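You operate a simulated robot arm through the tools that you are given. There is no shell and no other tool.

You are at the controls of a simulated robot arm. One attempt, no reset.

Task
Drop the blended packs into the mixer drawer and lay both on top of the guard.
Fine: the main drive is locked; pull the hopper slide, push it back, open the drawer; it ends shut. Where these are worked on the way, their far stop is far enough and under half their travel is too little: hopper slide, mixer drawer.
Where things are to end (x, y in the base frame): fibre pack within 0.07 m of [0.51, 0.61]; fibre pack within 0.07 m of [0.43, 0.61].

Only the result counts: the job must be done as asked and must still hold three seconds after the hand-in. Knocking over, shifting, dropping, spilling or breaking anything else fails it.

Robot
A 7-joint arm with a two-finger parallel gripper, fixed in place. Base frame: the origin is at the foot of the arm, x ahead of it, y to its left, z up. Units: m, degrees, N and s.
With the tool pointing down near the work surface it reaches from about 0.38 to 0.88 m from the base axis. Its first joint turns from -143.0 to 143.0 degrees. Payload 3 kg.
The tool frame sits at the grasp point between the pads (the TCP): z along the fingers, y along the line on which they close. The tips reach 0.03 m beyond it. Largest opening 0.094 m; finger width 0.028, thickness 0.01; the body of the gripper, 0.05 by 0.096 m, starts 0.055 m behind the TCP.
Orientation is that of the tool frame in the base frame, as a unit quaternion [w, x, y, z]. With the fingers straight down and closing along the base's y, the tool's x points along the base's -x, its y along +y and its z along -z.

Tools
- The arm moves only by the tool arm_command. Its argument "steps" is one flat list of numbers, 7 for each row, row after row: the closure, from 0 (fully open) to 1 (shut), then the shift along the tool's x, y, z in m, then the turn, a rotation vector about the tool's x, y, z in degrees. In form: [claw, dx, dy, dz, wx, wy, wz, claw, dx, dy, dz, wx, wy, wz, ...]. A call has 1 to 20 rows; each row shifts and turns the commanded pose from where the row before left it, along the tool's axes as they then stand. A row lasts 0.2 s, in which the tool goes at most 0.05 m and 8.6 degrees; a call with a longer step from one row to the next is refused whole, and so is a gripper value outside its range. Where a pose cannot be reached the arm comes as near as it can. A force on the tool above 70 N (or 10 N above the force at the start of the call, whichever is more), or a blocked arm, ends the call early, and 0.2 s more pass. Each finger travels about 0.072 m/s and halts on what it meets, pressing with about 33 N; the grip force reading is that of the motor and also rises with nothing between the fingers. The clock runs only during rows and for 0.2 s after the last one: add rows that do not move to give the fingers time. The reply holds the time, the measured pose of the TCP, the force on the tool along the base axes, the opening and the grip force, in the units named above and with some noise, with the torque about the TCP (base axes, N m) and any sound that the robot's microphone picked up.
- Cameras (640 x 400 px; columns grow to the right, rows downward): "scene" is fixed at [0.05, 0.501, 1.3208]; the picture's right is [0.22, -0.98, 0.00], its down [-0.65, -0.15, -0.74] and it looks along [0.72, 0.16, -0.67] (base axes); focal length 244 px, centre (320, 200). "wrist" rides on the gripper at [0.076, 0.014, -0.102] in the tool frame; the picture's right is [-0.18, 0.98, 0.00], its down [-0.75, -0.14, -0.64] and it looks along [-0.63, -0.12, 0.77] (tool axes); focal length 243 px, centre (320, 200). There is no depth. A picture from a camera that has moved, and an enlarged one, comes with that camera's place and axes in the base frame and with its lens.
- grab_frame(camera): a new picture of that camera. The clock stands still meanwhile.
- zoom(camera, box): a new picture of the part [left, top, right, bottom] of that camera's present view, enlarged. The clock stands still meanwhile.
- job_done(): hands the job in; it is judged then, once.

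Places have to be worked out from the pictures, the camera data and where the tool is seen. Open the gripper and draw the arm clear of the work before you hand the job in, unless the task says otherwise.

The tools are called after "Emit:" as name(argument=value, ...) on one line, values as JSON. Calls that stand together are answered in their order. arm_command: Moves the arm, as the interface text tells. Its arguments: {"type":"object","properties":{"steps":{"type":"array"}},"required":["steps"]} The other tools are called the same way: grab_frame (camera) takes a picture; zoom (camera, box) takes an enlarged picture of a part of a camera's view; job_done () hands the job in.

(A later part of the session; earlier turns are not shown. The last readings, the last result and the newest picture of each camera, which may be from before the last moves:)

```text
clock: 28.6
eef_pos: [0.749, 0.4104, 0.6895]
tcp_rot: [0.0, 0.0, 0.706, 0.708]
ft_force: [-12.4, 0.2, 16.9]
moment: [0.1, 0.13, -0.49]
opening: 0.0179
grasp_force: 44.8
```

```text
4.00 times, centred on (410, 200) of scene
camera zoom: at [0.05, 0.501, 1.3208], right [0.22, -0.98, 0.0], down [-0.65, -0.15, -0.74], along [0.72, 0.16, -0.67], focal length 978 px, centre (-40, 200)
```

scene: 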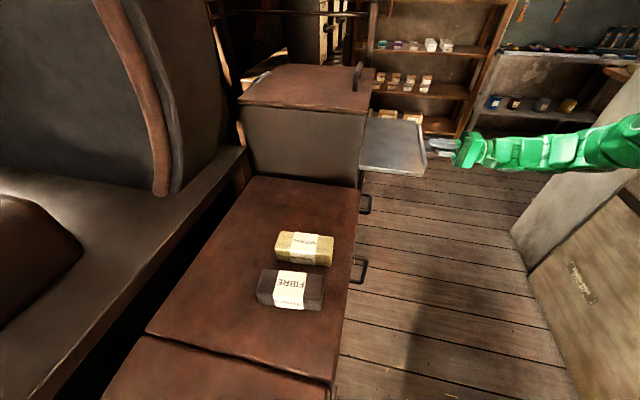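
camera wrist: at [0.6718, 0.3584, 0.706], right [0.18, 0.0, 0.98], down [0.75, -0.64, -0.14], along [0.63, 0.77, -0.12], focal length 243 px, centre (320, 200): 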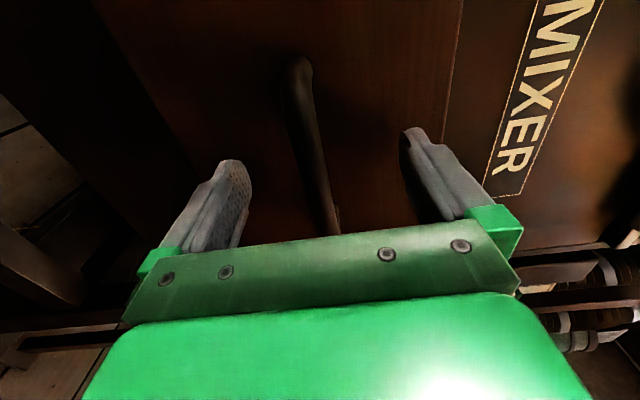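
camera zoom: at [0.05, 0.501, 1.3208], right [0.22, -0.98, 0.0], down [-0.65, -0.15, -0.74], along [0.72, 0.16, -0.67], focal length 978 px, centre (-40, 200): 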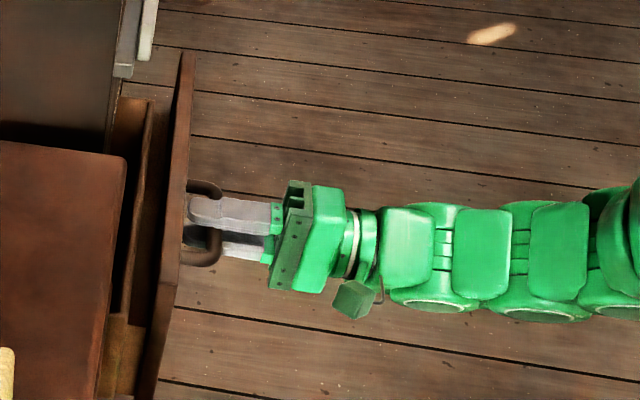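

The drawer is coming out with the hand. I'll keep pulling in chunks to its stop.

Emit:
arm_command(steps=[1, 0.0005, 0.001, -0.02, 0, 0, 0, 1, 0, 0, -0.02, 0, 0, 0, 1, 0, 0, -0.02, 0, 0, 0, 1, 0, 0, -0.02, 0, 0, 0])

Emit:
zoom(camera="scene", box=[330, 130, 490, 250])

```text
clock: 29.6
eef_pos: [0.7473, 0.3315, 0.6896]
tcp_rot: [-0.001, 0.0, 0.707, 0.707]
ft_force: [-30.7, 0.1, -2.0]
moment: [0.03, -0.08, -0.68]
opening: 0.0178
grasp_force: 44.9
```

```text
3.33 times, centred on (410, 190) of scene
camera zoom: at [0.05, 0.501, 1.3208], right [0.22, -0.98, 0.0], down [-0.65, -0.15, -0.74], along [0.72, 0.16, -0.67], focal length 815 px, centre (20, 233)
```

zoom: 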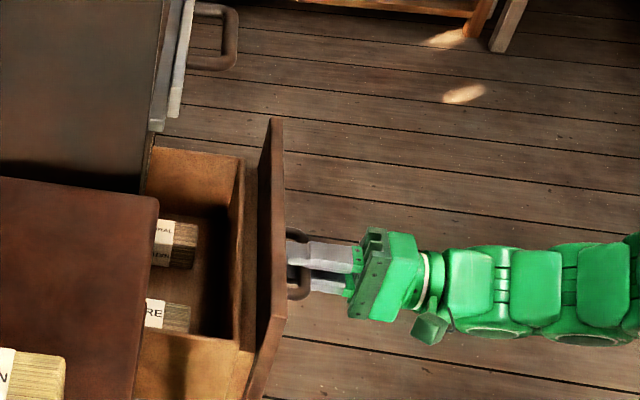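

The drawer holds both packs side by side ("...RAL" and "...RE" labels). I'll trim x by -1.5 mm and pull on to the stop.

Emit:
arm_command(steps=[1, 0.0015, 0, -0.02, 0, 0, 0, 1, 0, 0, -0.02, 0, 0, 0, 1, 0, 0, -0.02, 0, 0, 0])

Emit:
zoom(camera="scene", box=[330, 130, 490, 250])

```text
clock: 30.4
eef_pos: [0.7493, 0.2703, 0.6891]
tcp_rot: [0.001, 0.001, 0.707, 0.708]
ft_force: [-6.0, -1.5, -7.4]
moment: [0.02, 0.07, -0.9]
opening: 0.0181
grasp_force: 44.9
```

```text
3.33 times, centred on (410, 190) of scene
camera zoom: at [0.05, 0.501, 1.3208], right [0.22, -0.98, 0.0], down [-0.65, -0.15, -0.74], along [0.72, 0.16, -0.67], focal length 815 px, centre (20, 233)
```

zoom: 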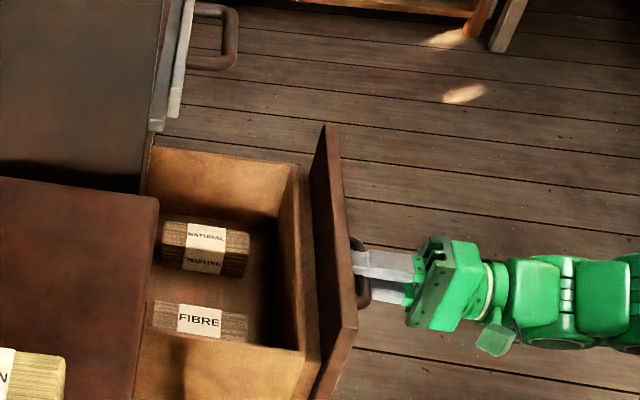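

Both packs are now fully visible (NATURAL and FIBRE, long side along y). I'll pull the drawer the remaining way to its stop.

Emit:
arm_command(steps=[1, 0.0003, 0, -0.015, 0, 0, 0, 1, 0, 0, -0.015, 0, 0, 0, 1, 0, 0, -0.015, 0, 0, 0])

Emit:
zoom(camera="scene", box=[330, 130, 490, 250])

```text
clock: 31.2
eef_pos: [0.7492, 0.2263, 0.6891]
tcp_rot: [0.0, 0.001, 0.708, 0.706]
ft_force: [11.9, -0.1, -9.6]
moment: [-0.03, -0.09, -1.22]
opening: 0.0179
grasp_force: 44.7
```

```text
3.33 times, centred on (410, 190) of scene
camera zoom: at [0.05, 0.501, 1.3208], right [0.22, -0.98, 0.0], down [-0.65, -0.15, -0.74], along [0.72, 0.16, -0.67], focal length 815 px, centre (20, 233)
```

zoom: 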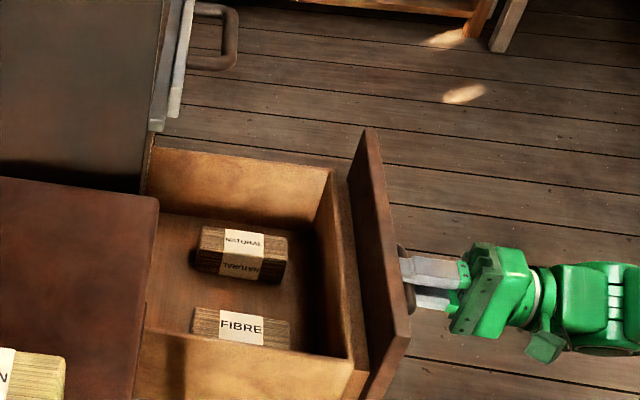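

Emit:
arm_command(steps=[1, 0, 0, -0.015, 0, 0, 0, 1, 0, 0, -0.015, 0, 0, 0, 1, 0, 0, -0.01, 0, 0, 0])

Emit:
zoom(camera="scene", box=[330, 130, 490, 250])

```text
clock: 32.0
eef_pos: [0.7447, 0.192, 0.6904]
tcp_rot: [-0.005, -0.003, 0.707, 0.707]
ft_force: [-5.4, 46.0, -8.2]
moment: [-0.59, -0.51, 0.19]
opening: 0.0133
grasp_force: 43.9
```

```text
3.33 times, centred on (410, 190) of scene
camera zoom: at [0.05, 0.501, 1.3208], right [0.22, -0.98, 0.0], down [-0.65, -0.15, -0.74], along [0.72, 0.16, -0.67], focal length 815 px, centre (20, 233)
```

zoom: 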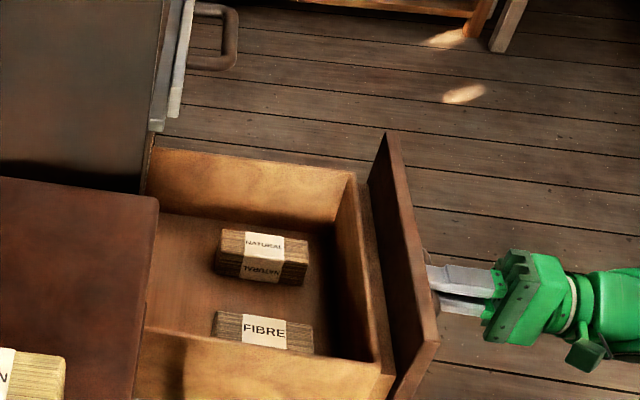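

Fy reached 46 N and the pads slipped: the drawer is at its far stop (TCP y≈0.195–0.2, travel about 0.26 m). I'll open the gripper and back off along -y.

Emit:
arm_command(steps=[0, 0, 0, 0, 0, 0, 0, 0, 0, 0, 0, 0, 0, 0, 0, 0, 0, 0, 0, 0, 0, 0, 0, 0, 0, 0, 0, 0, 0, 0, 0, -0.04, 0, 0, 0, 0, 0, 0, -0.045, 0, 0, 0, 0, 0, 0, 0, 0, 0, 0])

Emit:
zoom(camera="scene", box=[330, 130, 490, 250])

```text
clock: 33.6
eef_pos: [0.7506, 0.1026, 0.6915]
tcp_rot: [0.0, 0.0, 0.707, 0.707]
ft_force: [-0.6, 0.0, 1.1]
moment: [-0.01, 0.0, 0.01]
opening: 0.0939
grasp_force: 0.1
```

```text
3.33 times, centred on (410, 190) of scene
camera zoom: at [0.05, 0.501, 1.3208], right [0.22, -0.98, 0.0], down [-0.65, -0.15, -0.74], along [0.72, 0.16, -0.67], focal length 815 px, centre (20, 233)
```

zoom: 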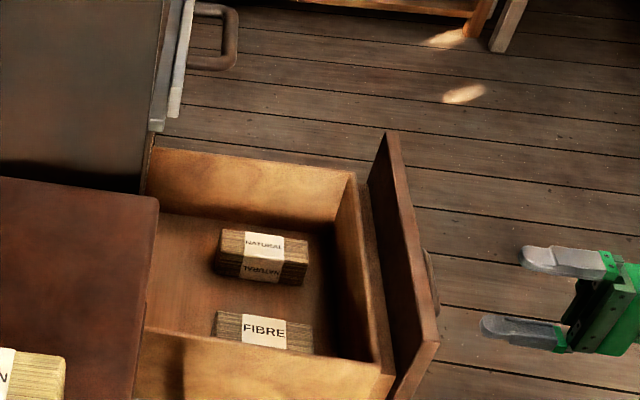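

The drawer stays open with both packs inside. I'll raise the tool to z≈0.96 and roll it back toward the tool-down, camera-behind orientation.

Emit:
arm_command(steps=[0, 0, 0.045, 0, 0, 0, 0, 0, 0, 0.045, 0, 0, 0, 0, 0, 0, 0.045, 0, 0, 0, 0, 0, 0, 0.045, 0, 0, 0, 0, 0, 0, 0.045, 0, 0, 0, 0, 0, 0, 0.045, 0, 0, 0, 0, 0, 0, 0, 0, 0, 0, -8.2, 0, 0, 0, 0, 0, 0, -8.2, 0, 0, 0, 0, 0, 0, -8.2, 0, 0, 0, 0, 0, 0, -8.2, 0, 0, 0, 0, 0, 0, -8.2, 0, 0, 0, 0, 0, 0, -8.2, 0, 0, 0, 0, 0, 0, -8.2, 0, 0, 0, 0, 0, 0, -8.2, 0, 0, 0, 0, 0, 0, -8.2, 0, 0, 0, 0, 0, 0, -8.2, 0, 0, 0, 0, 0, 0, -8.0])

```text
clock: 37.2
eef_pos: [0.7489, 0.102, 0.9602]
tcp_rot: [0.501, -0.5, 0.5, 0.499]
ft_force: [-0.4, 0.2, -0.7]
moment: [-0.02, 0.02, 0.02]
opening: 0.0938
grasp_force: 0.0
```

Now I'll tilt the tool to point straight down and move over the open drawer to look in.

Emit:
arm_command(steps=[0, 0, 0, 0, 0, 8.2, 0, 0, 0, 0, 0, 0, 8.2, 0, 0, 0, 0, 0, 0, 8.2, 0, 0, 0, 0, 0, 0, 8.2, 0, 0, 0, 0, 0, 0, 8.2, 0, 0, 0, 0, 0, 0, 8.2, 0, 0, 0, 0, 0, 0, 8.2, 0, 0, 0, 0, 0, 0, 8.2, 0, 0, 0, 0, 0, 0, 8.2, 0, 0, 0, 0, 0, 0, 8.2, 0, 0, 0, 0, 0, 0, 8.0, 0, 0, -0.045, 0, 0, 0, 0, 0, -0.045, 0, 0, 0, 0, 0, 0, -0.045, 0, 0, 0, 0, 0, 0, -0.045, 0, 0, 0, 0, 0])

Emit:
grab_frame(camera="wrist")

Emit:
grab_frame(camera="scene")

```text
refused: steps must hold 7 numbers for each row
```

```text
taken
camera wrist: at [0.733, -0.0011, 0.8841], right [-0.98, 0.0, 0.18], down [0.14, -0.64, 0.75], along [0.12, 0.77, 0.63], focal length 243 px, centre (320, 200)
```

wrist: 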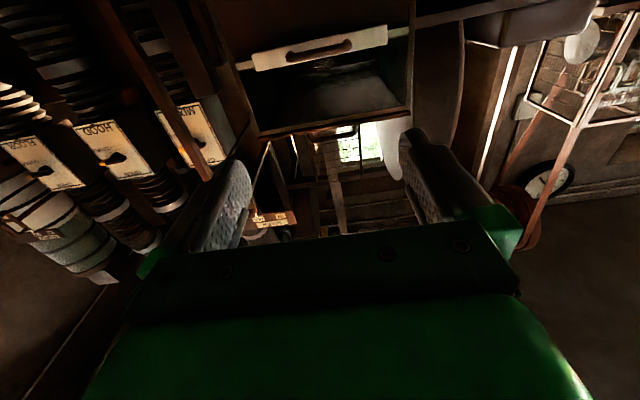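

```text
taken
```

scene: 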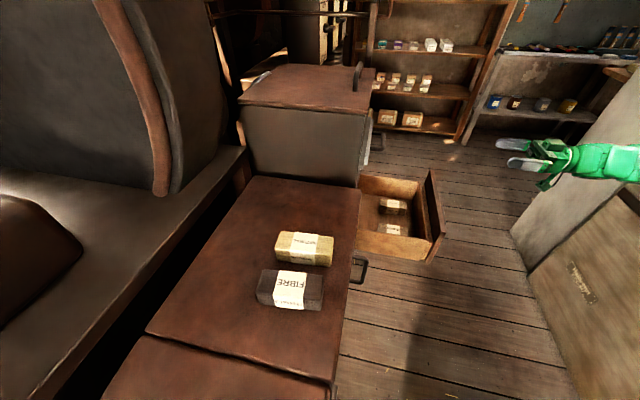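

That call was refused because one row was malformed and nothing moved. The hopper is visibly empty in this view, so I'll resend the tilt correctly.

Emit:
arm_command(steps=[0, 0, 0, 0, 0, 8.2, 0, 0, 0, 0, 0, 0, 8.2, 0, 0, 0, 0, 0, 0, 8.2, 0, 0, 0, 0, 0, 0, 8.2, 0, 0, 0, 0, 0, 0, 8.2, 0, 0, 0, 0, 0, 0, 8.2, 0, 0, 0, 0, 0, 0, 8.2, 0, 0, 0, 0, 0, 0, 8.2, 0, 0, 0, 0, 0, 0, 8.2, 0, 0, 0, 0, 0, 0, 8.2, 0, 0, 0, 0, 0, 0, 8.0, 0, 0, -0.045, 0, 0, 0, 0, 0, 0, -0.045, 0, 0, 0, 0, 0, 0, -0.045, 0, 0, 0, 0, 0, 0, -0.045, 0, 0, 0, 0, 0, 0])

Emit:
grab_frame(camera="wrist")

Emit:
grab_frame(camera="scene")

```text
refused: steps must hold 7 numbers for each row
```

```text
taken
camera wrist: at [0.733, -0.0011, 0.8841], right [-0.98, 0.0, 0.18], down [0.14, -0.64, 0.75], along [0.12, 0.77, 0.63], focal length 243 px, centre (320, 200)
```

wrist: 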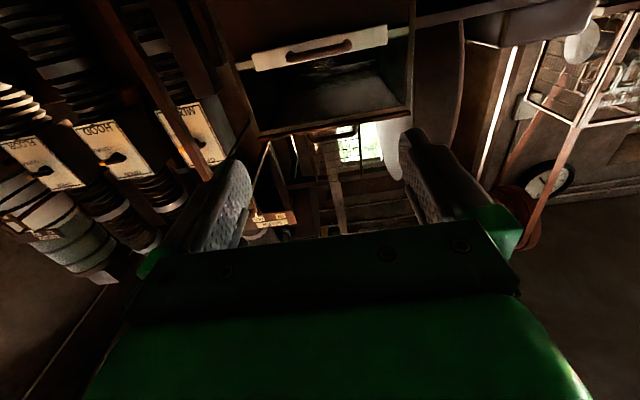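

```text
taken
```

scene: 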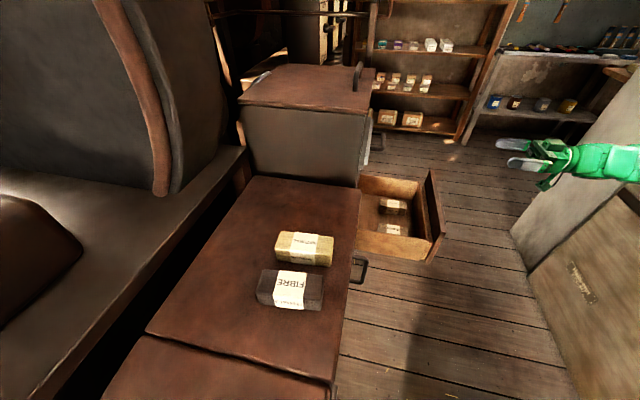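

Still one number too many at the end; I'll write the rows out carefully: 11 tilt rows, then 4 translation rows.

Emit:
arm_command(steps=[0, 0, 0, 0, 0, 8.2, 0, 0, 0, 0, 0, 0, 8.2, 0, 0, 0, 0, 0, 0, 8.2, 0, 0, 0, 0, 0, 0, 8.2, 0, 0, 0, 0, 0, 0, 8.2, 0, 0, 0, 0, 0, 0, 8.2, 0, 0, 0, 0, 0, 0, 8.2, 0, 0, 0, 0, 0, 0, 8.2, 0, 0, 0, 0, 0, 0, 8.2, 0, 0, 0, 0, 0, 0, 8.2, 0, 0, 0, 0, 0, 0, 8.0, 0, 0, -0.045, 0, 0, 0, 0, 0, 0, -0.045, 0, 0, 0, 0, 0, 0, -0.045, 0, 0, 0, 0, 0, 0, -0.045, 0, 0, 0, 0, 0])

Emit:
grab_frame(camera="wrist")

Emit:
grab_frame(camera="scene")

```text
clock: 40.4
eef_pos: [0.748, 0.2813, 0.9614]
tcp_rot: [0.0, 0.707, -0.707, 0.001]
ft_force: [0.1, 0.0, -0.1]
moment: [0.01, -0.02, 0.0]
opening: 0.0939
grasp_force: 0.0
```

```text
taken
camera wrist: at [0.7323, 0.2053, 1.0636], right [-0.98, 0.18, 0.0], down [0.14, 0.75, 0.64], along [0.12, 0.63, -0.77], focal length 243 px, centre (320, 200)
```

wrist: 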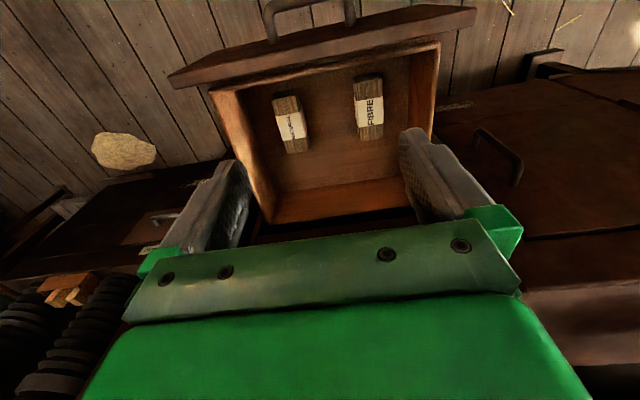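

```text
taken
```

scene: 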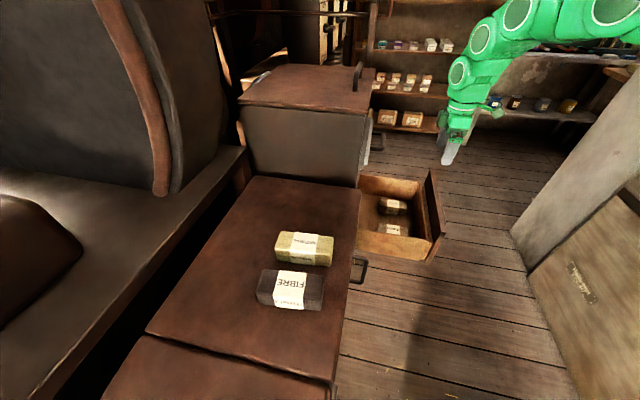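

A good top view of the drawer with both packs. I'll zoom in for measuring.

Emit:
zoom(camera="wrist", box=[200, 40, 460, 230])

Emit:
zoom(camera="scene", box=[345, 160, 455, 270])

```text
2.11 times, centred on (330, 135) of wrist
camera zoom: at [0.7323, 0.2053, 1.0636], right [-0.98, 0.18, 0.0], down [0.14, 0.75, 0.64], along [0.12, 0.63, -0.77], focal length 511 px, centre (299, 337)
```

zoom: 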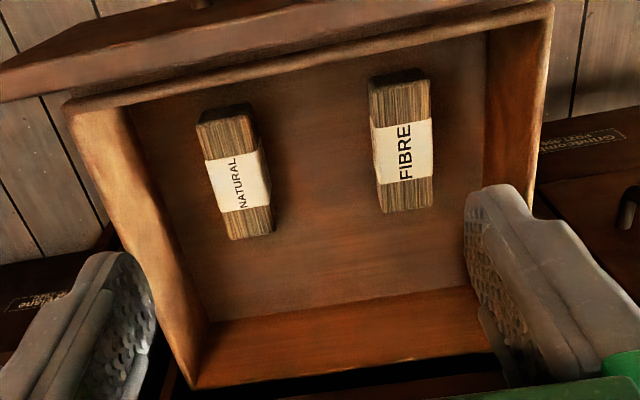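

```text
3.64 times, centred on (400, 215) of scene
camera zoom: at [0.05, 0.501, 1.3208], right [0.22, -0.98, 0.0], down [-0.65, -0.15, -0.74], along [0.72, 0.16, -0.67], focal length 889 px, centre (29, 146)
```

zoom: 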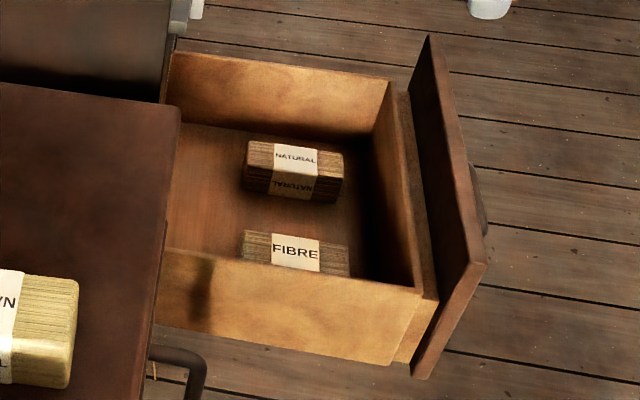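

Triangulation gives the drawer packs as FIBRE centre ≈(0.678, 0.366) and NATURAL ≈(0.814, 0.365), both about 0.043×0.10 m with top z≈0.657; the drawer's inner walls are near x 0.61 and 0.885. To keep the camera away from the drawer's front panel I'll turn the tool 180 degrees about the vertical.

Emit:
arm_command(steps=[0, 0, 0, 0, 0, 0, 8.5, 0, 0, 0, 0, 0, 0, 8.5, 0, 0, 0, 0, 0, 0, 8.5, 0, 0, 0, 0, 0, 0, 8.5, 0, 0, 0, 0, 0, 0, 8.5, 0, 0, 0, 0, 0, 0, 8.5, 0, 0, 0, 0, 0, 0, 8.5, 0, 0, 0, 0, 0, 0, 8.5, 0, 0, 0, 0, 0, 0, 8.5, 0, 0, 0, 0, 0, 0, 8.5, 0, 0, 0, 0, 0, 0, 8.5, 0, 0, 0, 0, 0, 0, 8.5, 0, 0, 0, 0, 0, 0, 8.5, 0, 0, 0, 0, 0, 0, 8.5, 0, 0, 0, 0, 0, 0, 8.5, 0, 0, 0, 0, 0, 0, 8.5, 0, 0, 0, 0, 0, 0, 8.5, 0, 0, 0, 0, 0, 0, 8.5, 0, 0, 0, 0, 0, 0, 8.5])

```text
clock: 44.4
eef_pos: [0.7472, 0.2823, 0.9598]
tcp_rot: [0.0, 0.585, 0.811, 0.0]
ft_force: [-0.4, 0.6, -0.2]
moment: [0.01, -0.01, 0.03]
opening: 0.094
grasp_force: 0.1
```

The turn worked (161.5° so far). I'll finish the turn and move over the FIBRE pack at (0.678, 0.366, 0.80), with the gripper set to about 0.07 m opening.

Emit:
arm_command(steps=[0, 0, 0, 0, 0, 0, 6.2, 0, 0, 0, 0, 0, 0, 6.2, 0.2, 0, 0, 0, 0, 0, 6.1, 0.25, 0.021, -0.01725, 0.04, 0, 0, 0, 0.25, 0.021, -0.01725, 0.04, 0, 0, 0, 0.25, 0.021, -0.01725, 0.04, 0, 0, 0, 0.25, 0.021, -0.01725, 0.04, 0, 0, 0, 0.25, 0, 0, 0, 0, 0, 0])

Emit:
grab_frame(camera="wrist")

Emit:
zoom(camera="scene", box=[345, 130, 475, 270])

```text
clock: 46.2
eef_pos: [0.6809, 0.3657, 0.8008]
tcp_rot: [0.0, 0.707, 0.707, 0.0]
ft_force: [0.0, 0.2, 0.1]
moment: [0.02, 0.01, -0.05]
opening: 0.0706
grasp_force: 0.0
```

```text
taken
camera wrist: at [0.6937, 0.4415, 0.9033], right [0.98, -0.18, 0.0], down [-0.14, -0.75, 0.64], along [-0.12, -0.63, -0.77], focal length 243 px, centre (320, 200)
```

wrist: 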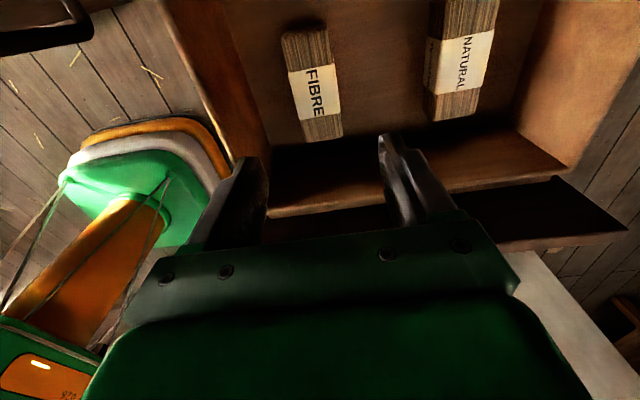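

```text
2.86 times, centred on (410, 200) of scene
camera zoom: at [0.05, 0.501, 1.3208], right [0.22, -0.98, 0.0], down [-0.65, -0.15, -0.74], along [0.72, 0.16, -0.67], focal length 698 px, centre (63, 200)
```

zoom: 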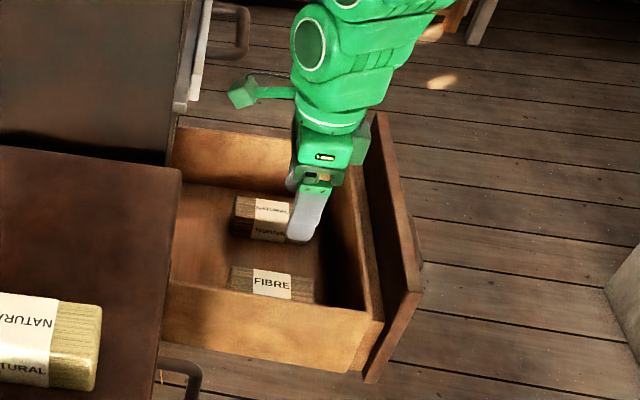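

The FIBRE pack refines to centre ≈(0.677, 0.370), aligned with the fingers. I'll trim 3–4 mm and descend to z≈0.69 to check the straddle.

Emit:
arm_command(steps=[0.25, 0.004, -0.003, 0.03, 0, 0, 0, 0.25, 0, 0, 0.04, 0, 0, 0, 0.25, 0, 0, 0.03, 0, 0, 0, 0.25, 0, 0, 0.01, 0, 0, 0, 0.25, 0, 0, 0, 0, 0, 0])

Emit:
grab_frame(camera="wrist")

Emit:
zoom(camera="scene", box=[345, 130, 475, 270])

```text
clock: 47.4
eef_pos: [0.6774, 0.3707, 0.6906]
tcp_rot: [-0.001, 0.707, 0.707, -0.001]
ft_force: [-0.2, 0.2, -0.6]
moment: [0.0, 0.02, 0.02]
opening: 0.0703
grasp_force: 0.0
```

```text
taken
camera wrist: at [0.6895, 0.4467, 0.7936], right [0.98, -0.18, 0.0], down [-0.14, -0.75, 0.64], along [-0.12, -0.63, -0.77], focal length 243 px, centre (320, 200)
```

wrist: 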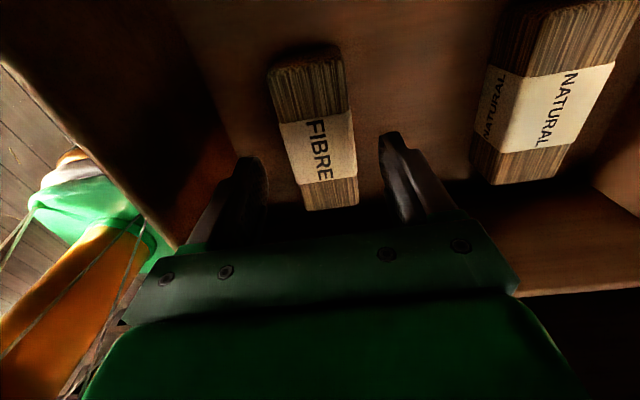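

```text
2.86 times, centred on (410, 200) of scene
camera zoom: at [0.05, 0.501, 1.3208], right [0.22, -0.98, 0.0], down [-0.65, -0.15, -0.74], along [0.72, 0.16, -0.67], focal length 698 px, centre (63, 200)
```

zoom: 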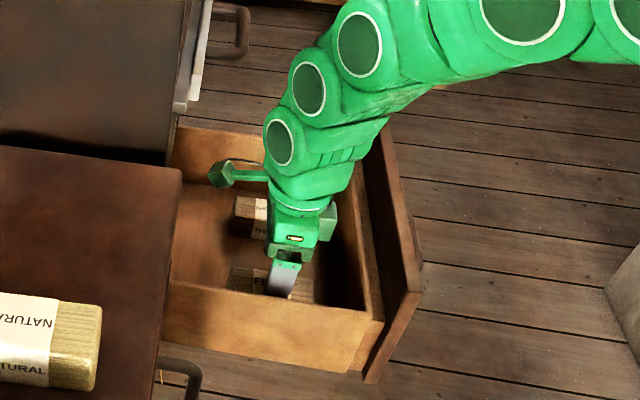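

The pack lies centred between the fingers (edges at x≈0.658 and 0.695). I'll lower to z≈0.660 and close.

Emit:
arm_command(steps=[0.25, 0, 0, 0.015, 0, 0, 0, 0.25, 0, 0, 0.0155, 0, 0, 0, 0.25, 0, 0, 0, 0, 0, 0])

Emit:
grab_frame(camera="wrist")

```text
clock: 48.2
eef_pos: [0.6761, 0.371, 0.6597]
tcp_rot: [0.0, 0.708, 0.707, -0.001]
ft_force: [0.0, -0.6, 0.1]
moment: [0.0, 0.0, -0.03]
opening: 0.0708
grasp_force: 0.1
```

```text
taken
camera wrist: at [0.6891, 0.4459, 0.7625], right [0.98, -0.18, 0.0], down [-0.14, -0.75, 0.64], along [-0.12, -0.63, -0.77], focal length 243 px, centre (320, 200)
```

wrist: 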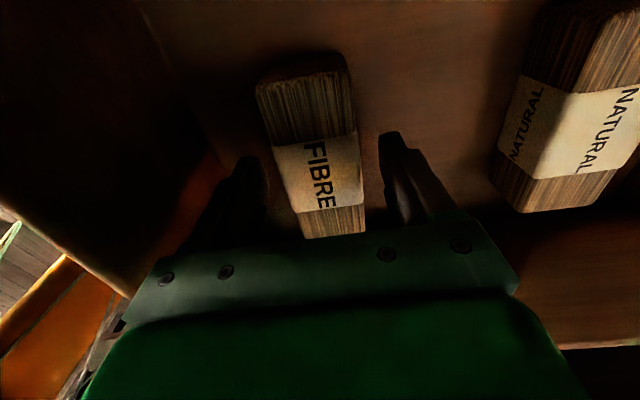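

Label parallax across three views puts the pack's top at z≈0.652, so I'll go down another 9 mm (tips ≈0.62) and then close.

Emit:
arm_command(steps=[0.25, 0, 0, 0.009, 0, 0, 0, 0.25, 0, 0, 0, 0, 0, 0, 1, 0, 0, 0, 0, 0, 0, 1, 0, 0, 0, 0, 0, 0, 1, 0, 0, 0, 0, 0, 0, 1, 0, 0, 0, 0, 0, 0])

Emit:
grab_frame(camera="wrist")

```text
clock: 49.6
eef_pos: [0.6761, 0.3703, 0.6505]
tcp_rot: [0.0, 0.707, 0.707, 0.0]
ft_force: [1.5, 0.4, 2.7]
moment: [-0.03, 0.02, -0.04]
opening: 0.0476
grasp_force: 33.1
```

```text
taken
camera wrist: at [0.6891, 0.4458, 0.7532], right [0.98, -0.18, 0.0], down [-0.14, -0.75, 0.64], along [-0.12, -0.63, -0.77], focal length 243 px, centre (320, 200)
```

wrist: 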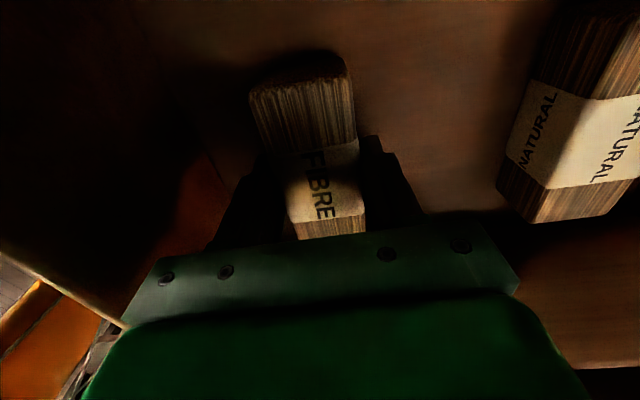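

The FIBRE pack is held (opening 47.6 mm, grip 33 N). I'll lift straight up to z≈0.80 in the drawer's clear space and check it.

Emit:
arm_command(steps=[1, 0, 0, -0.015, 0, 0, 0, 1, 0, 0, -0.025, 0, 0, 0, 1, 0, 0, -0.035, 0, 0, 0, 1, 0, 0, -0.04, 0, 0, 0, 1, 0, 0, -0.03, 0, 0, 0])

Emit:
grab_frame(camera="wrist")

Emit:
zoom(camera="scene", box=[330, 100, 490, 270])

```text
clock: 50.8
eef_pos: [0.6749, 0.3685, 0.7947]
tcp_rot: [0.0, 0.708, 0.707, -0.002]
ft_force: [-0.5, -0.1, -1.1]
moment: [-0.01, 0.02, 0.01]
opening: 0.0476
grasp_force: 32.9
```

```text
taken
camera wrist: at [0.6893, 0.4449, 0.8975], right [0.98, -0.18, 0.0], down [-0.14, -0.75, 0.64], along [-0.12, -0.63, -0.77], focal length 243 px, centre (320, 200)
```

wrist: 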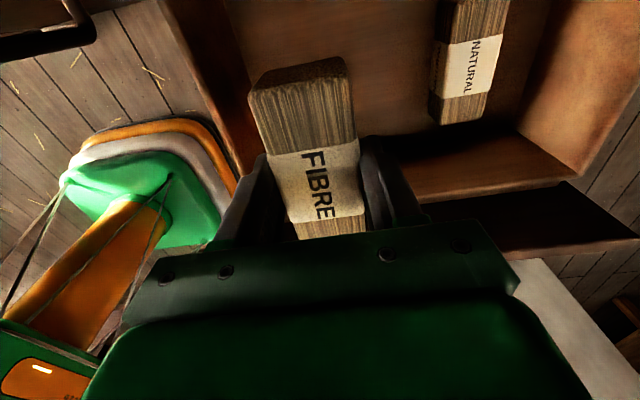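

```text
2.35 times, centred on (410, 185) of scene
camera zoom: at [0.05, 0.501, 1.3208], right [0.22, -0.98, 0.0], down [-0.65, -0.15, -0.74], along [0.72, 0.16, -0.67], focal length 575 px, centre (108, 235)
```

zoom: 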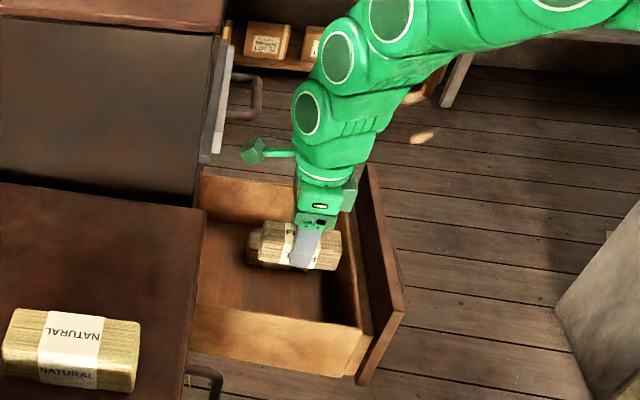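

The pack is held level. I'll carry it away from the slide handle: back toward -y and up, then over to x≈0.50 at z≈1.04.

Emit:
arm_command(steps=[1, -0.0225, -0.01875, -0.02625, 0, 0, 0, 1, -0.0225, -0.01875, -0.02625, 0, 0, 0, 1, -0.0225, -0.01875, -0.02625, 0, 0, 0, 1, -0.0225, -0.01875, -0.02625, 0, 0, 0, 1, 0, -0.025, -0.035, 0, 0, 0, 1, 0, -0.025, -0.035, 0, 0, 0, 1, 0, -0.025, -0.035, 0, 0, 0, 1, 0, -0.025, -0.035, 0, 0, 0, 1, 0, 0, 0, 0, 0, 0])

Emit:
grab_frame(camera="scene")

Emit:
grab_frame(camera="wrist")

```text
clock: 52.8
eef_pos: [0.5016, 0.281, 1.0406]
tcp_rot: [0.0, 0.707, 0.707, 0.0]
ft_force: [-0.6, 0.7, -1.1]
moment: [-0.02, 0.04, 0.0]
opening: 0.0475
grasp_force: 32.8
```

```text
taken
```

scene: 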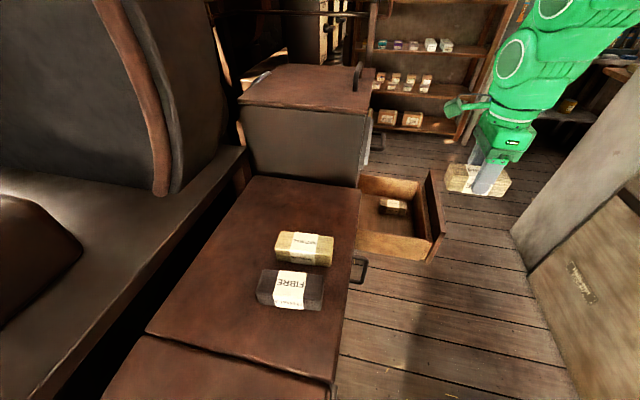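

```text
taken
camera wrist: at [0.5142, 0.3565, 1.1436], right [0.98, -0.18, 0.0], down [-0.14, -0.75, 0.64], along [-0.12, -0.63, -0.77], focal length 243 px, centre (320, 200)
```

wrist: 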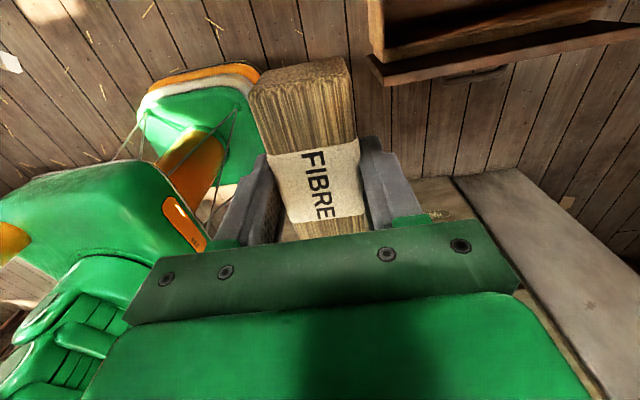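

The FIBRE pack is held firmly in front of the guard. I'll carry it over the guard toward (0.425, 0.61) at z≈1.04, keeping well above the packs already there.

Emit:
arm_command(steps=[1, 0.0411, -0.0096, 0, 0, 0, 0, 1, 0.0411, -0.0096, 0, 0, 0, 0, 1, 0.0411, -0.0096, 0, 0, 0, 0, 1, 0.0411, -0.0096, 0, 0, 0, 0, 1, 0.0411, -0.0096, 0, 0, 0, 0, 1, 0.0411, -0.0096, 0, 0, 0, 0, 1, 0.0411, -0.0096, 0, 0, 0, 0, 1, 0.0411, -0.0096, 0, 0, 0, 0, 1, 0, 0, 0, 0, 0, 0])

Emit:
grab_frame(camera="scene")

Emit:
grab_frame(camera="wrist")

```text
clock: 54.8
eef_pos: [0.4221, 0.6083, 1.0411]
tcp_rot: [0.001, 0.707, 0.707, 0.001]
ft_force: [-0.3, -0.1, -1.0]
moment: [0.03, 0.02, -0.01]
opening: 0.0477
grasp_force: 33.2
```

```text
taken
```

scene: 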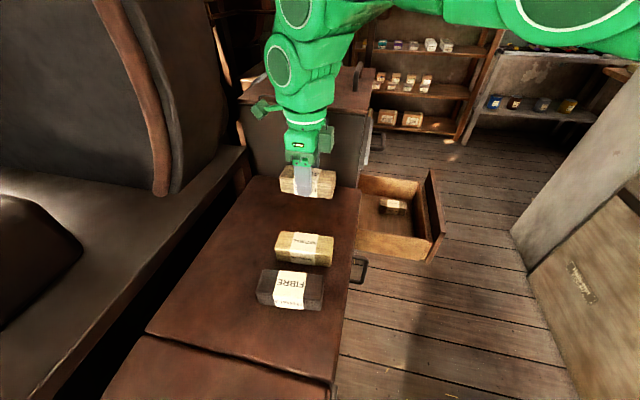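

```text
taken
camera wrist: at [0.4353, 0.6832, 1.1429], right [0.98, -0.18, 0.0], down [-0.14, -0.75, 0.64], along [-0.12, -0.63, -0.77], focal length 243 px, centre (320, 200)
```

wrist: 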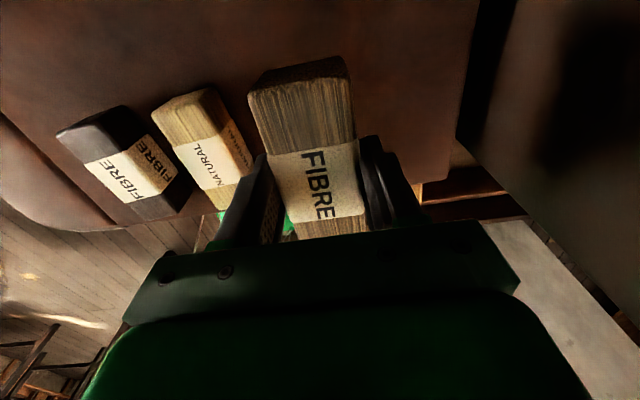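

The pack hangs over the guard at about (0.422, 0.608), and the standing NATURAL pack is at x≈0.32, so there's room. I'll lower to z≈0.985, then feel for contact.

Emit:
arm_command(steps=[1, 0.002, 0.001, 0.02, 0, 0, 0, 1, 0, 0, 0.02, 0, 0, 0, 1, 0, 0, 0.014, 0, 0, 0, 1, 0, 0, 0, 0, 0, 0])

Emit:
grab_frame(camera="wrist")

Emit:
zoom(camera="scene", box=[230, 120, 390, 260])

```text
clock: 55.8
eef_pos: [0.4233, 0.6114, 0.9872]
tcp_rot: [0.0, 0.707, 0.707, 0.0]
ft_force: [-0.7, 0.4, -1.2]
moment: [0.0, -0.03, 0.02]
opening: 0.0476
grasp_force: 33.1
```

```text
taken
camera wrist: at [0.4372, 0.6868, 1.09], right [0.98, -0.18, 0.0], down [-0.14, -0.75, 0.64], along [-0.12, -0.63, -0.77], focal length 243 px, centre (320, 200)
```

wrist: 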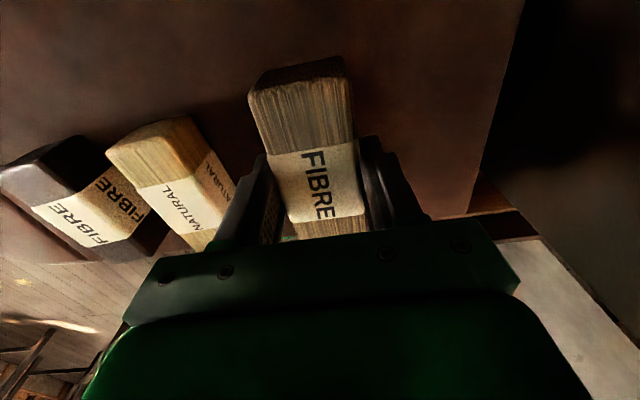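

```text
2.86 times, centred on (310, 190) of scene
camera zoom: at [0.05, 0.501, 1.3208], right [0.22, -0.98, 0.0], down [-0.65, -0.15, -0.74], along [0.72, 0.16, -0.67], focal length 698 px, centre (349, 229)
```

zoom: 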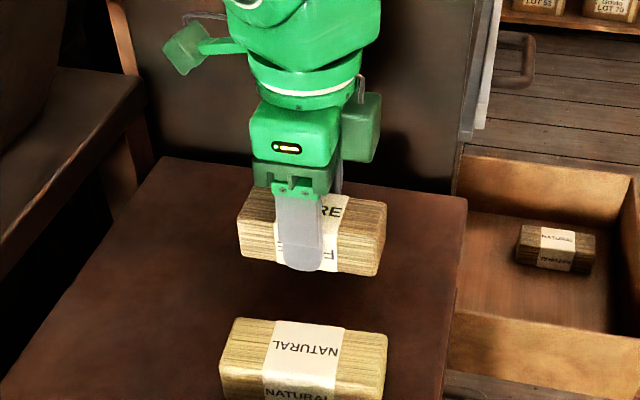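

Still clear below the pack. I'll lower in small steps watching Fz.

Emit:
arm_command(steps=[1, 0, 0, 0.005, 0, 0, 0, 1, 0, 0, 0.005, 0, 0, 0, 1, 0, 0, 0.003, 0, 0, 0])

```text
clock: 56.6
eef_pos: [0.4246, 0.6115, 0.9745]
tcp_rot: [-0.001, 0.707, 0.707, 0.0]
ft_force: [-0.2, -0.2, -1.0]
moment: [-0.01, 0.01, -0.01]
opening: 0.0478
grasp_force: 32.5
```

Emit:
arm_command(steps=[1, 0, 0, 0.003, 0, 0, 0, 1, 0, 0, 0.003, 0, 0, 0])

Emit:
zoom(camera="scene", box=[270, 160, 350, 220])

```text
clock: 57.2
eef_pos: [0.4242, 0.6106, 0.9679]
tcp_rot: [0.0, 0.707, 0.708, 0.0]
ft_force: [-0.3, -0.1, -0.1]
moment: [0.01, -0.01, 0.03]
opening: 0.0476
grasp_force: 32.9
```

```text
6.67 times, centred on (310, 190) of scene
camera zoom: at [0.05, 0.501, 1.3208], right [0.22, -0.98, 0.0], down [-0.65, -0.15, -0.74], along [0.72, 0.16, -0.67], focal length 1629 px, centre (387, 267)
```

zoom: 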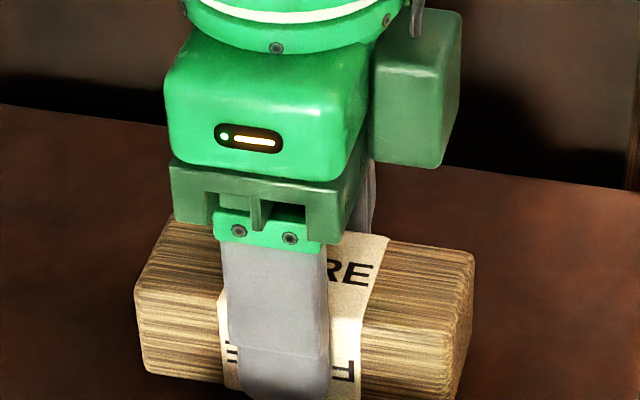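

Fz is just beginning to change; I'll continue in 2 mm steps.

Emit:
arm_command(steps=[1, 0, 0, 0.002, 0, 0, 0, 1, 0, 0, 0.002, 0, 0, 0])

Emit:
zoom(camera="scene", box=[260, 180, 360, 260])

```text
clock: 57.8
eef_pos: [0.4248, 0.6101, 0.9637]
tcp_rot: [0.0, 0.707, 0.708, 0.0]
ft_force: [-1.2, -0.4, -0.5]
moment: [0.0, 0.04, -0.01]
opening: 0.0478
grasp_force: 33.1
```

```text
5.00 times, centred on (310, 220) of scene
camera zoom: at [0.05, 0.501, 1.3208], right [0.22, -0.98, 0.0], down [-0.65, -0.15, -0.74], along [0.72, 0.16, -0.67], focal length 1222 px, centre (370, 100)
```

zoom: 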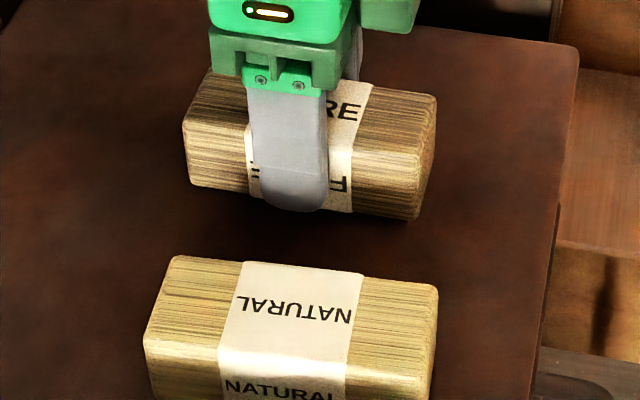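

No contact yet. I'll continue lowering 2 mm at a time.

Emit:
arm_command(steps=[1, 0, 0, 0.002, 0, 0, 0, 1, 0, 0, 0.002, 0, 0, 0])

```text
clock: 58.4
eef_pos: [0.4241, 0.6117, 0.9597]
tcp_rot: [-0.001, 0.707, 0.707, 0.0]
ft_force: [-0.1, 0.2, 0.0]
moment: [0.07, 0.0, 0.0]
opening: 0.0476
grasp_force: 32.7
```

Emit:
arm_command(steps=[1, 0, 0, 0.002, 0, 0, 0, 1, 0, 0, 0.002, 0, 0, 0])

Emit:
zoom(camera="scene", box=[270, 180, 350, 230])

```text
clock: 59.0
eef_pos: [0.4242, 0.6103, 0.958]
tcp_rot: [0.0, 0.707, 0.707, 0.002]
ft_force: [0.4, 0.4, 31.5]
moment: [0.05, -0.02, -0.03]
opening: 0.0483
grasp_force: 33.2
```

```text
8.00 times, centred on (310, 205) of scene
camera zoom: at [0.05, 0.501, 1.3208], right [0.22, -0.98, 0.0], down [-0.65, -0.15, -0.74], along [0.72, 0.16, -0.67], focal length 1955 px, centre (400, 160)
```

zoom: 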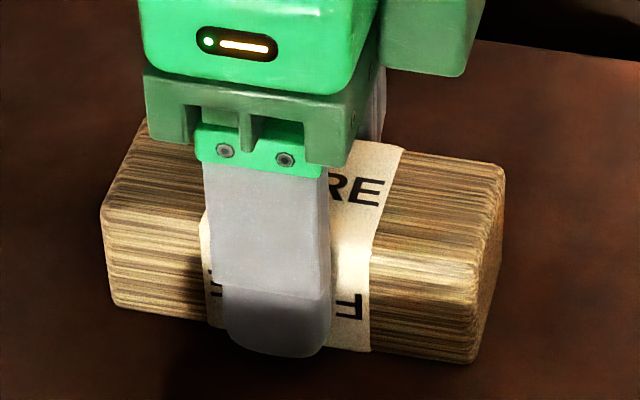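

Contact: Fz 31 N at TCP z≈0.958, so the pack rests on the guard. I'll relieve 1.5 mm and open just to about 0.066 m, then rise.

Emit:
arm_command(steps=[1, 0, 0, -0.0015, 0, 0, 0, 1, 0, 0, 0, 0, 0, 0, 0.3, 0, 0, 0, 0, 0, 0, 0.3, 0, 0, 0, 0, 0, 0, 0.3, 0, 0, 0, 0, 0, 0])

Emit:
zoom(camera="scene", box=[260, 180, 360, 260])

```text
clock: 60.2
eef_pos: [0.4251, 0.6095, 0.9566]
tcp_rot: [0.0, 0.707, 0.707, 0.0]
ft_force: [0.0, -0.4, -0.1]
moment: [0.0, 0.01, -0.04]
opening: 0.0658
grasp_force: 0.2
```

```text
5.00 times, centred on (310, 220) of scene
camera zoom: at [0.05, 0.501, 1.3208], right [0.22, -0.98, 0.0], down [-0.65, -0.15, -0.74], along [0.72, 0.16, -0.67], focal length 1222 px, centre (370, 100)
```

zoom: 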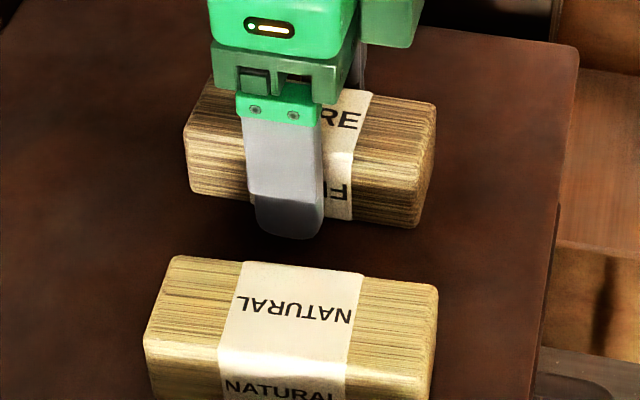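

The pack is released and standing on the guard. I'll rise straight up, then back out over -y.

Emit:
arm_command(steps=[0.3, 0, 0, -0.02, 0, 0, 0, 0.3, 0, 0, -0.03, 0, 0, 0, 0.3, 0, 0, -0.04, 0, 0, 0, 0.3, -0.04, 0, 0, 0, 0, 0, 0.3, -0.045, 0, 0, 0, 0, 0, 0.3, -0.045, 0, 0, 0, 0, 0, 0.3, -0.045, 0, 0, 0, 0, 0, 0.3, -0.045, 0, 0, 0, 0, 0, 0.3, -0.045, 0, 0, 0, 0, 0, 0.3, -0.045, 0, 0, 0, 0, 0, 0.3, 0, 0, 0, 0, 0, 0])

Emit:
grab_frame(camera="scene")

```text
clock: 62.6
eef_pos: [0.4231, 0.2999, 1.047]
tcp_rot: [0.0, 0.707, 0.707, 0.0]
ft_force: [0.1, 0.2, -0.2]
moment: [-0.02, 0.01, 0.0]
opening: 0.0656
grasp_force: 0.0
```

```text
taken
```

scene: 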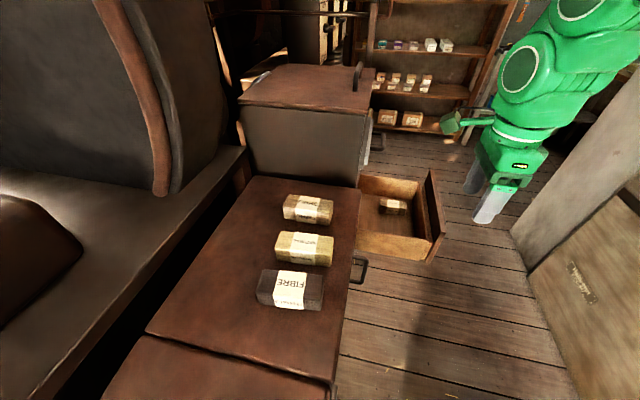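

Pack one stands at its place next to the others. Now I'll travel to above the NATURAL pack in the drawer, first to (0.79, 0.30, 0.90), then lower to z≈0.80.

Emit:
arm_command(steps=[0.25, 0, 0.0408, 0.0163, 0, 0, 0, 0.25, 0, 0.0408, 0.0163, 0, 0, 0, 0.25, 0, 0.0408, 0.0163, 0, 0, 0, 0.25, 0, 0.0408, 0.0163, 0, 0, 0, 0.25, 0, 0.0408, 0.0163, 0, 0, 0, 0.25, 0, 0.0408, 0.0163, 0, 0, 0, 0.25, 0, 0.0408, 0.0163, 0, 0, 0, 0.25, 0, 0.0408, 0.0163, 0, 0, 0, 0.25, 0, 0.0408, 0.0163, 0, 0, 0, 0.25, 0, 0.0073, 0.0333, 0, 0, 0, 0.25, 0, 0.0073, 0.0333, 0, 0, 0, 0.25, 0, 0.0073, 0.0333, 0, 0, 0, 0.25, 0, 0, 0, 0, 0, 0])

Emit:
grab_frame(camera="wrist")

Emit:
grab_frame(camera="scene")

```text
clock: 65.4
eef_pos: [0.8142, 0.3001, 0.8003]
tcp_rot: [0.0, 0.707, 0.707, 0.001]
ft_force: [-0.1, 1.0, 0.6]
moment: [-0.01, -0.04, 0.0]
opening: 0.0706
grasp_force: 0.1
```

```text
taken
camera wrist: at [0.8276, 0.3761, 0.9024], right [0.98, -0.18, 0.0], down [-0.14, -0.75, 0.64], along [-0.12, -0.63, -0.77], focal length 243 px, centre (320, 200)
```

wrist: 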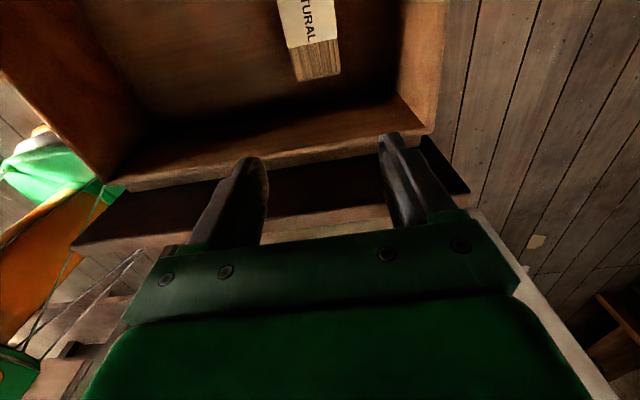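

```text
taken
```

scene: 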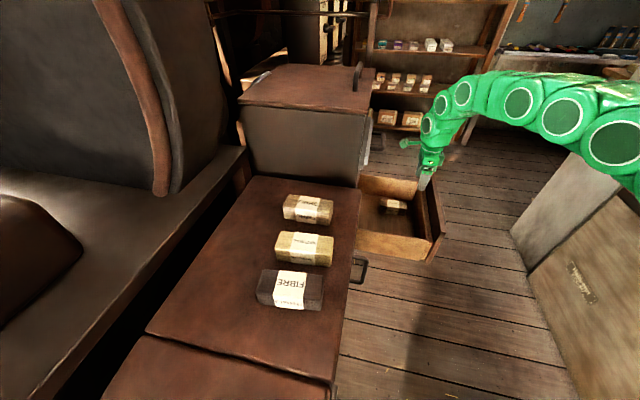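

Reached. Now I'll move +y by 0.065 m over the pack, staying at z≈0.80.

Emit:
arm_command(steps=[0.25, 0.03, 0, 0, 0, 0, 0, 0.25, 0.035, 0, 0, 0, 0, 0, 0.25, 0, 0, 0, 0, 0, 0])

Emit:
grab_frame(camera="wrist")

```text
clock: 66.2
eef_pos: [0.8125, 0.3658, 0.8008]
tcp_rot: [0.0, 0.707, 0.707, 0.0]
ft_force: [-0.2, 0.2, 0.3]
moment: [0.0, 0.0, -0.01]
opening: 0.0705
grasp_force: 0.0
```

```text
taken
camera wrist: at [0.8261, 0.4422, 0.9038], right [0.98, -0.18, 0.0], down [-0.14, -0.75, 0.64], along [-0.12, -0.63, -0.77], focal length 243 px, centre (320, 200)
```

wrist: 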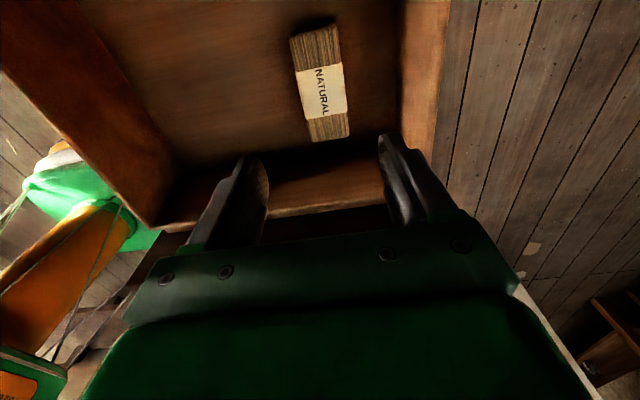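

The pack's centre is about (0.8165, 0.373). I'll trim +4 mm x, +4 mm y and descend to z≈0.69, checking that the arm still follows at this radius.

Emit:
arm_command(steps=[0.25, 0.004, 0.004, 0.03, 0, 0, 0, 0.25, 0, 0, 0.04, 0, 0, 0, 0.25, 0, 0, 0.03, 0, 0, 0, 0.25, 0, 0, 0.01, 0, 0, 0, 0.25, 0, 0, 0, 0, 0, 0])

Emit:
grab_frame(camera="wrist")

Emit:
zoom(camera="scene", box=[345, 130, 475, 270])

```text
clock: 67.4
eef_pos: [0.8169, 0.3699, 0.6903]
tcp_rot: [0.0, 0.707, 0.707, 0.0]
ft_force: [-0.2, 0.5, 0.3]
moment: [0.01, 0.03, -0.05]
opening: 0.0703
grasp_force: 0.0
```

```text
taken
camera wrist: at [0.8303, 0.4457, 0.7937], right [0.98, -0.18, 0.0], down [-0.14, -0.75, 0.64], along [-0.12, -0.63, -0.77], focal length 243 px, centre (320, 200)
```

wrist: 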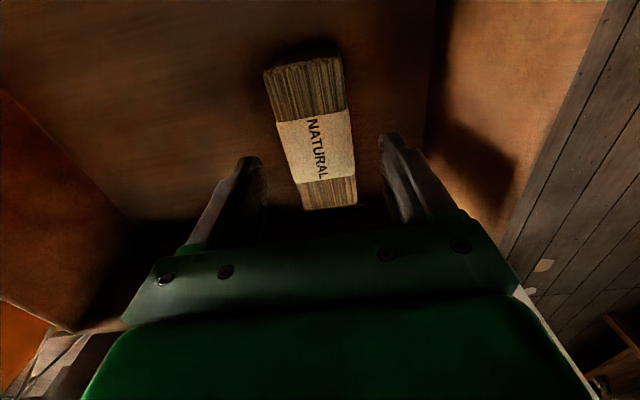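

```text
2.86 times, centred on (410, 200) of scene
camera zoom: at [0.05, 0.501, 1.3208], right [0.22, -0.98, 0.0], down [-0.65, -0.15, -0.74], along [0.72, 0.16, -0.67], focal length 698 px, centre (63, 200)
```

zoom: 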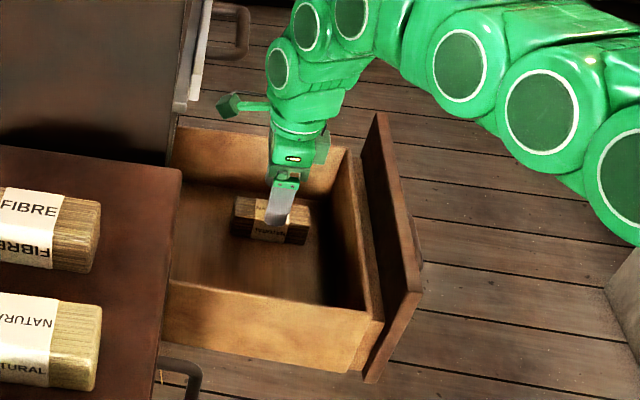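

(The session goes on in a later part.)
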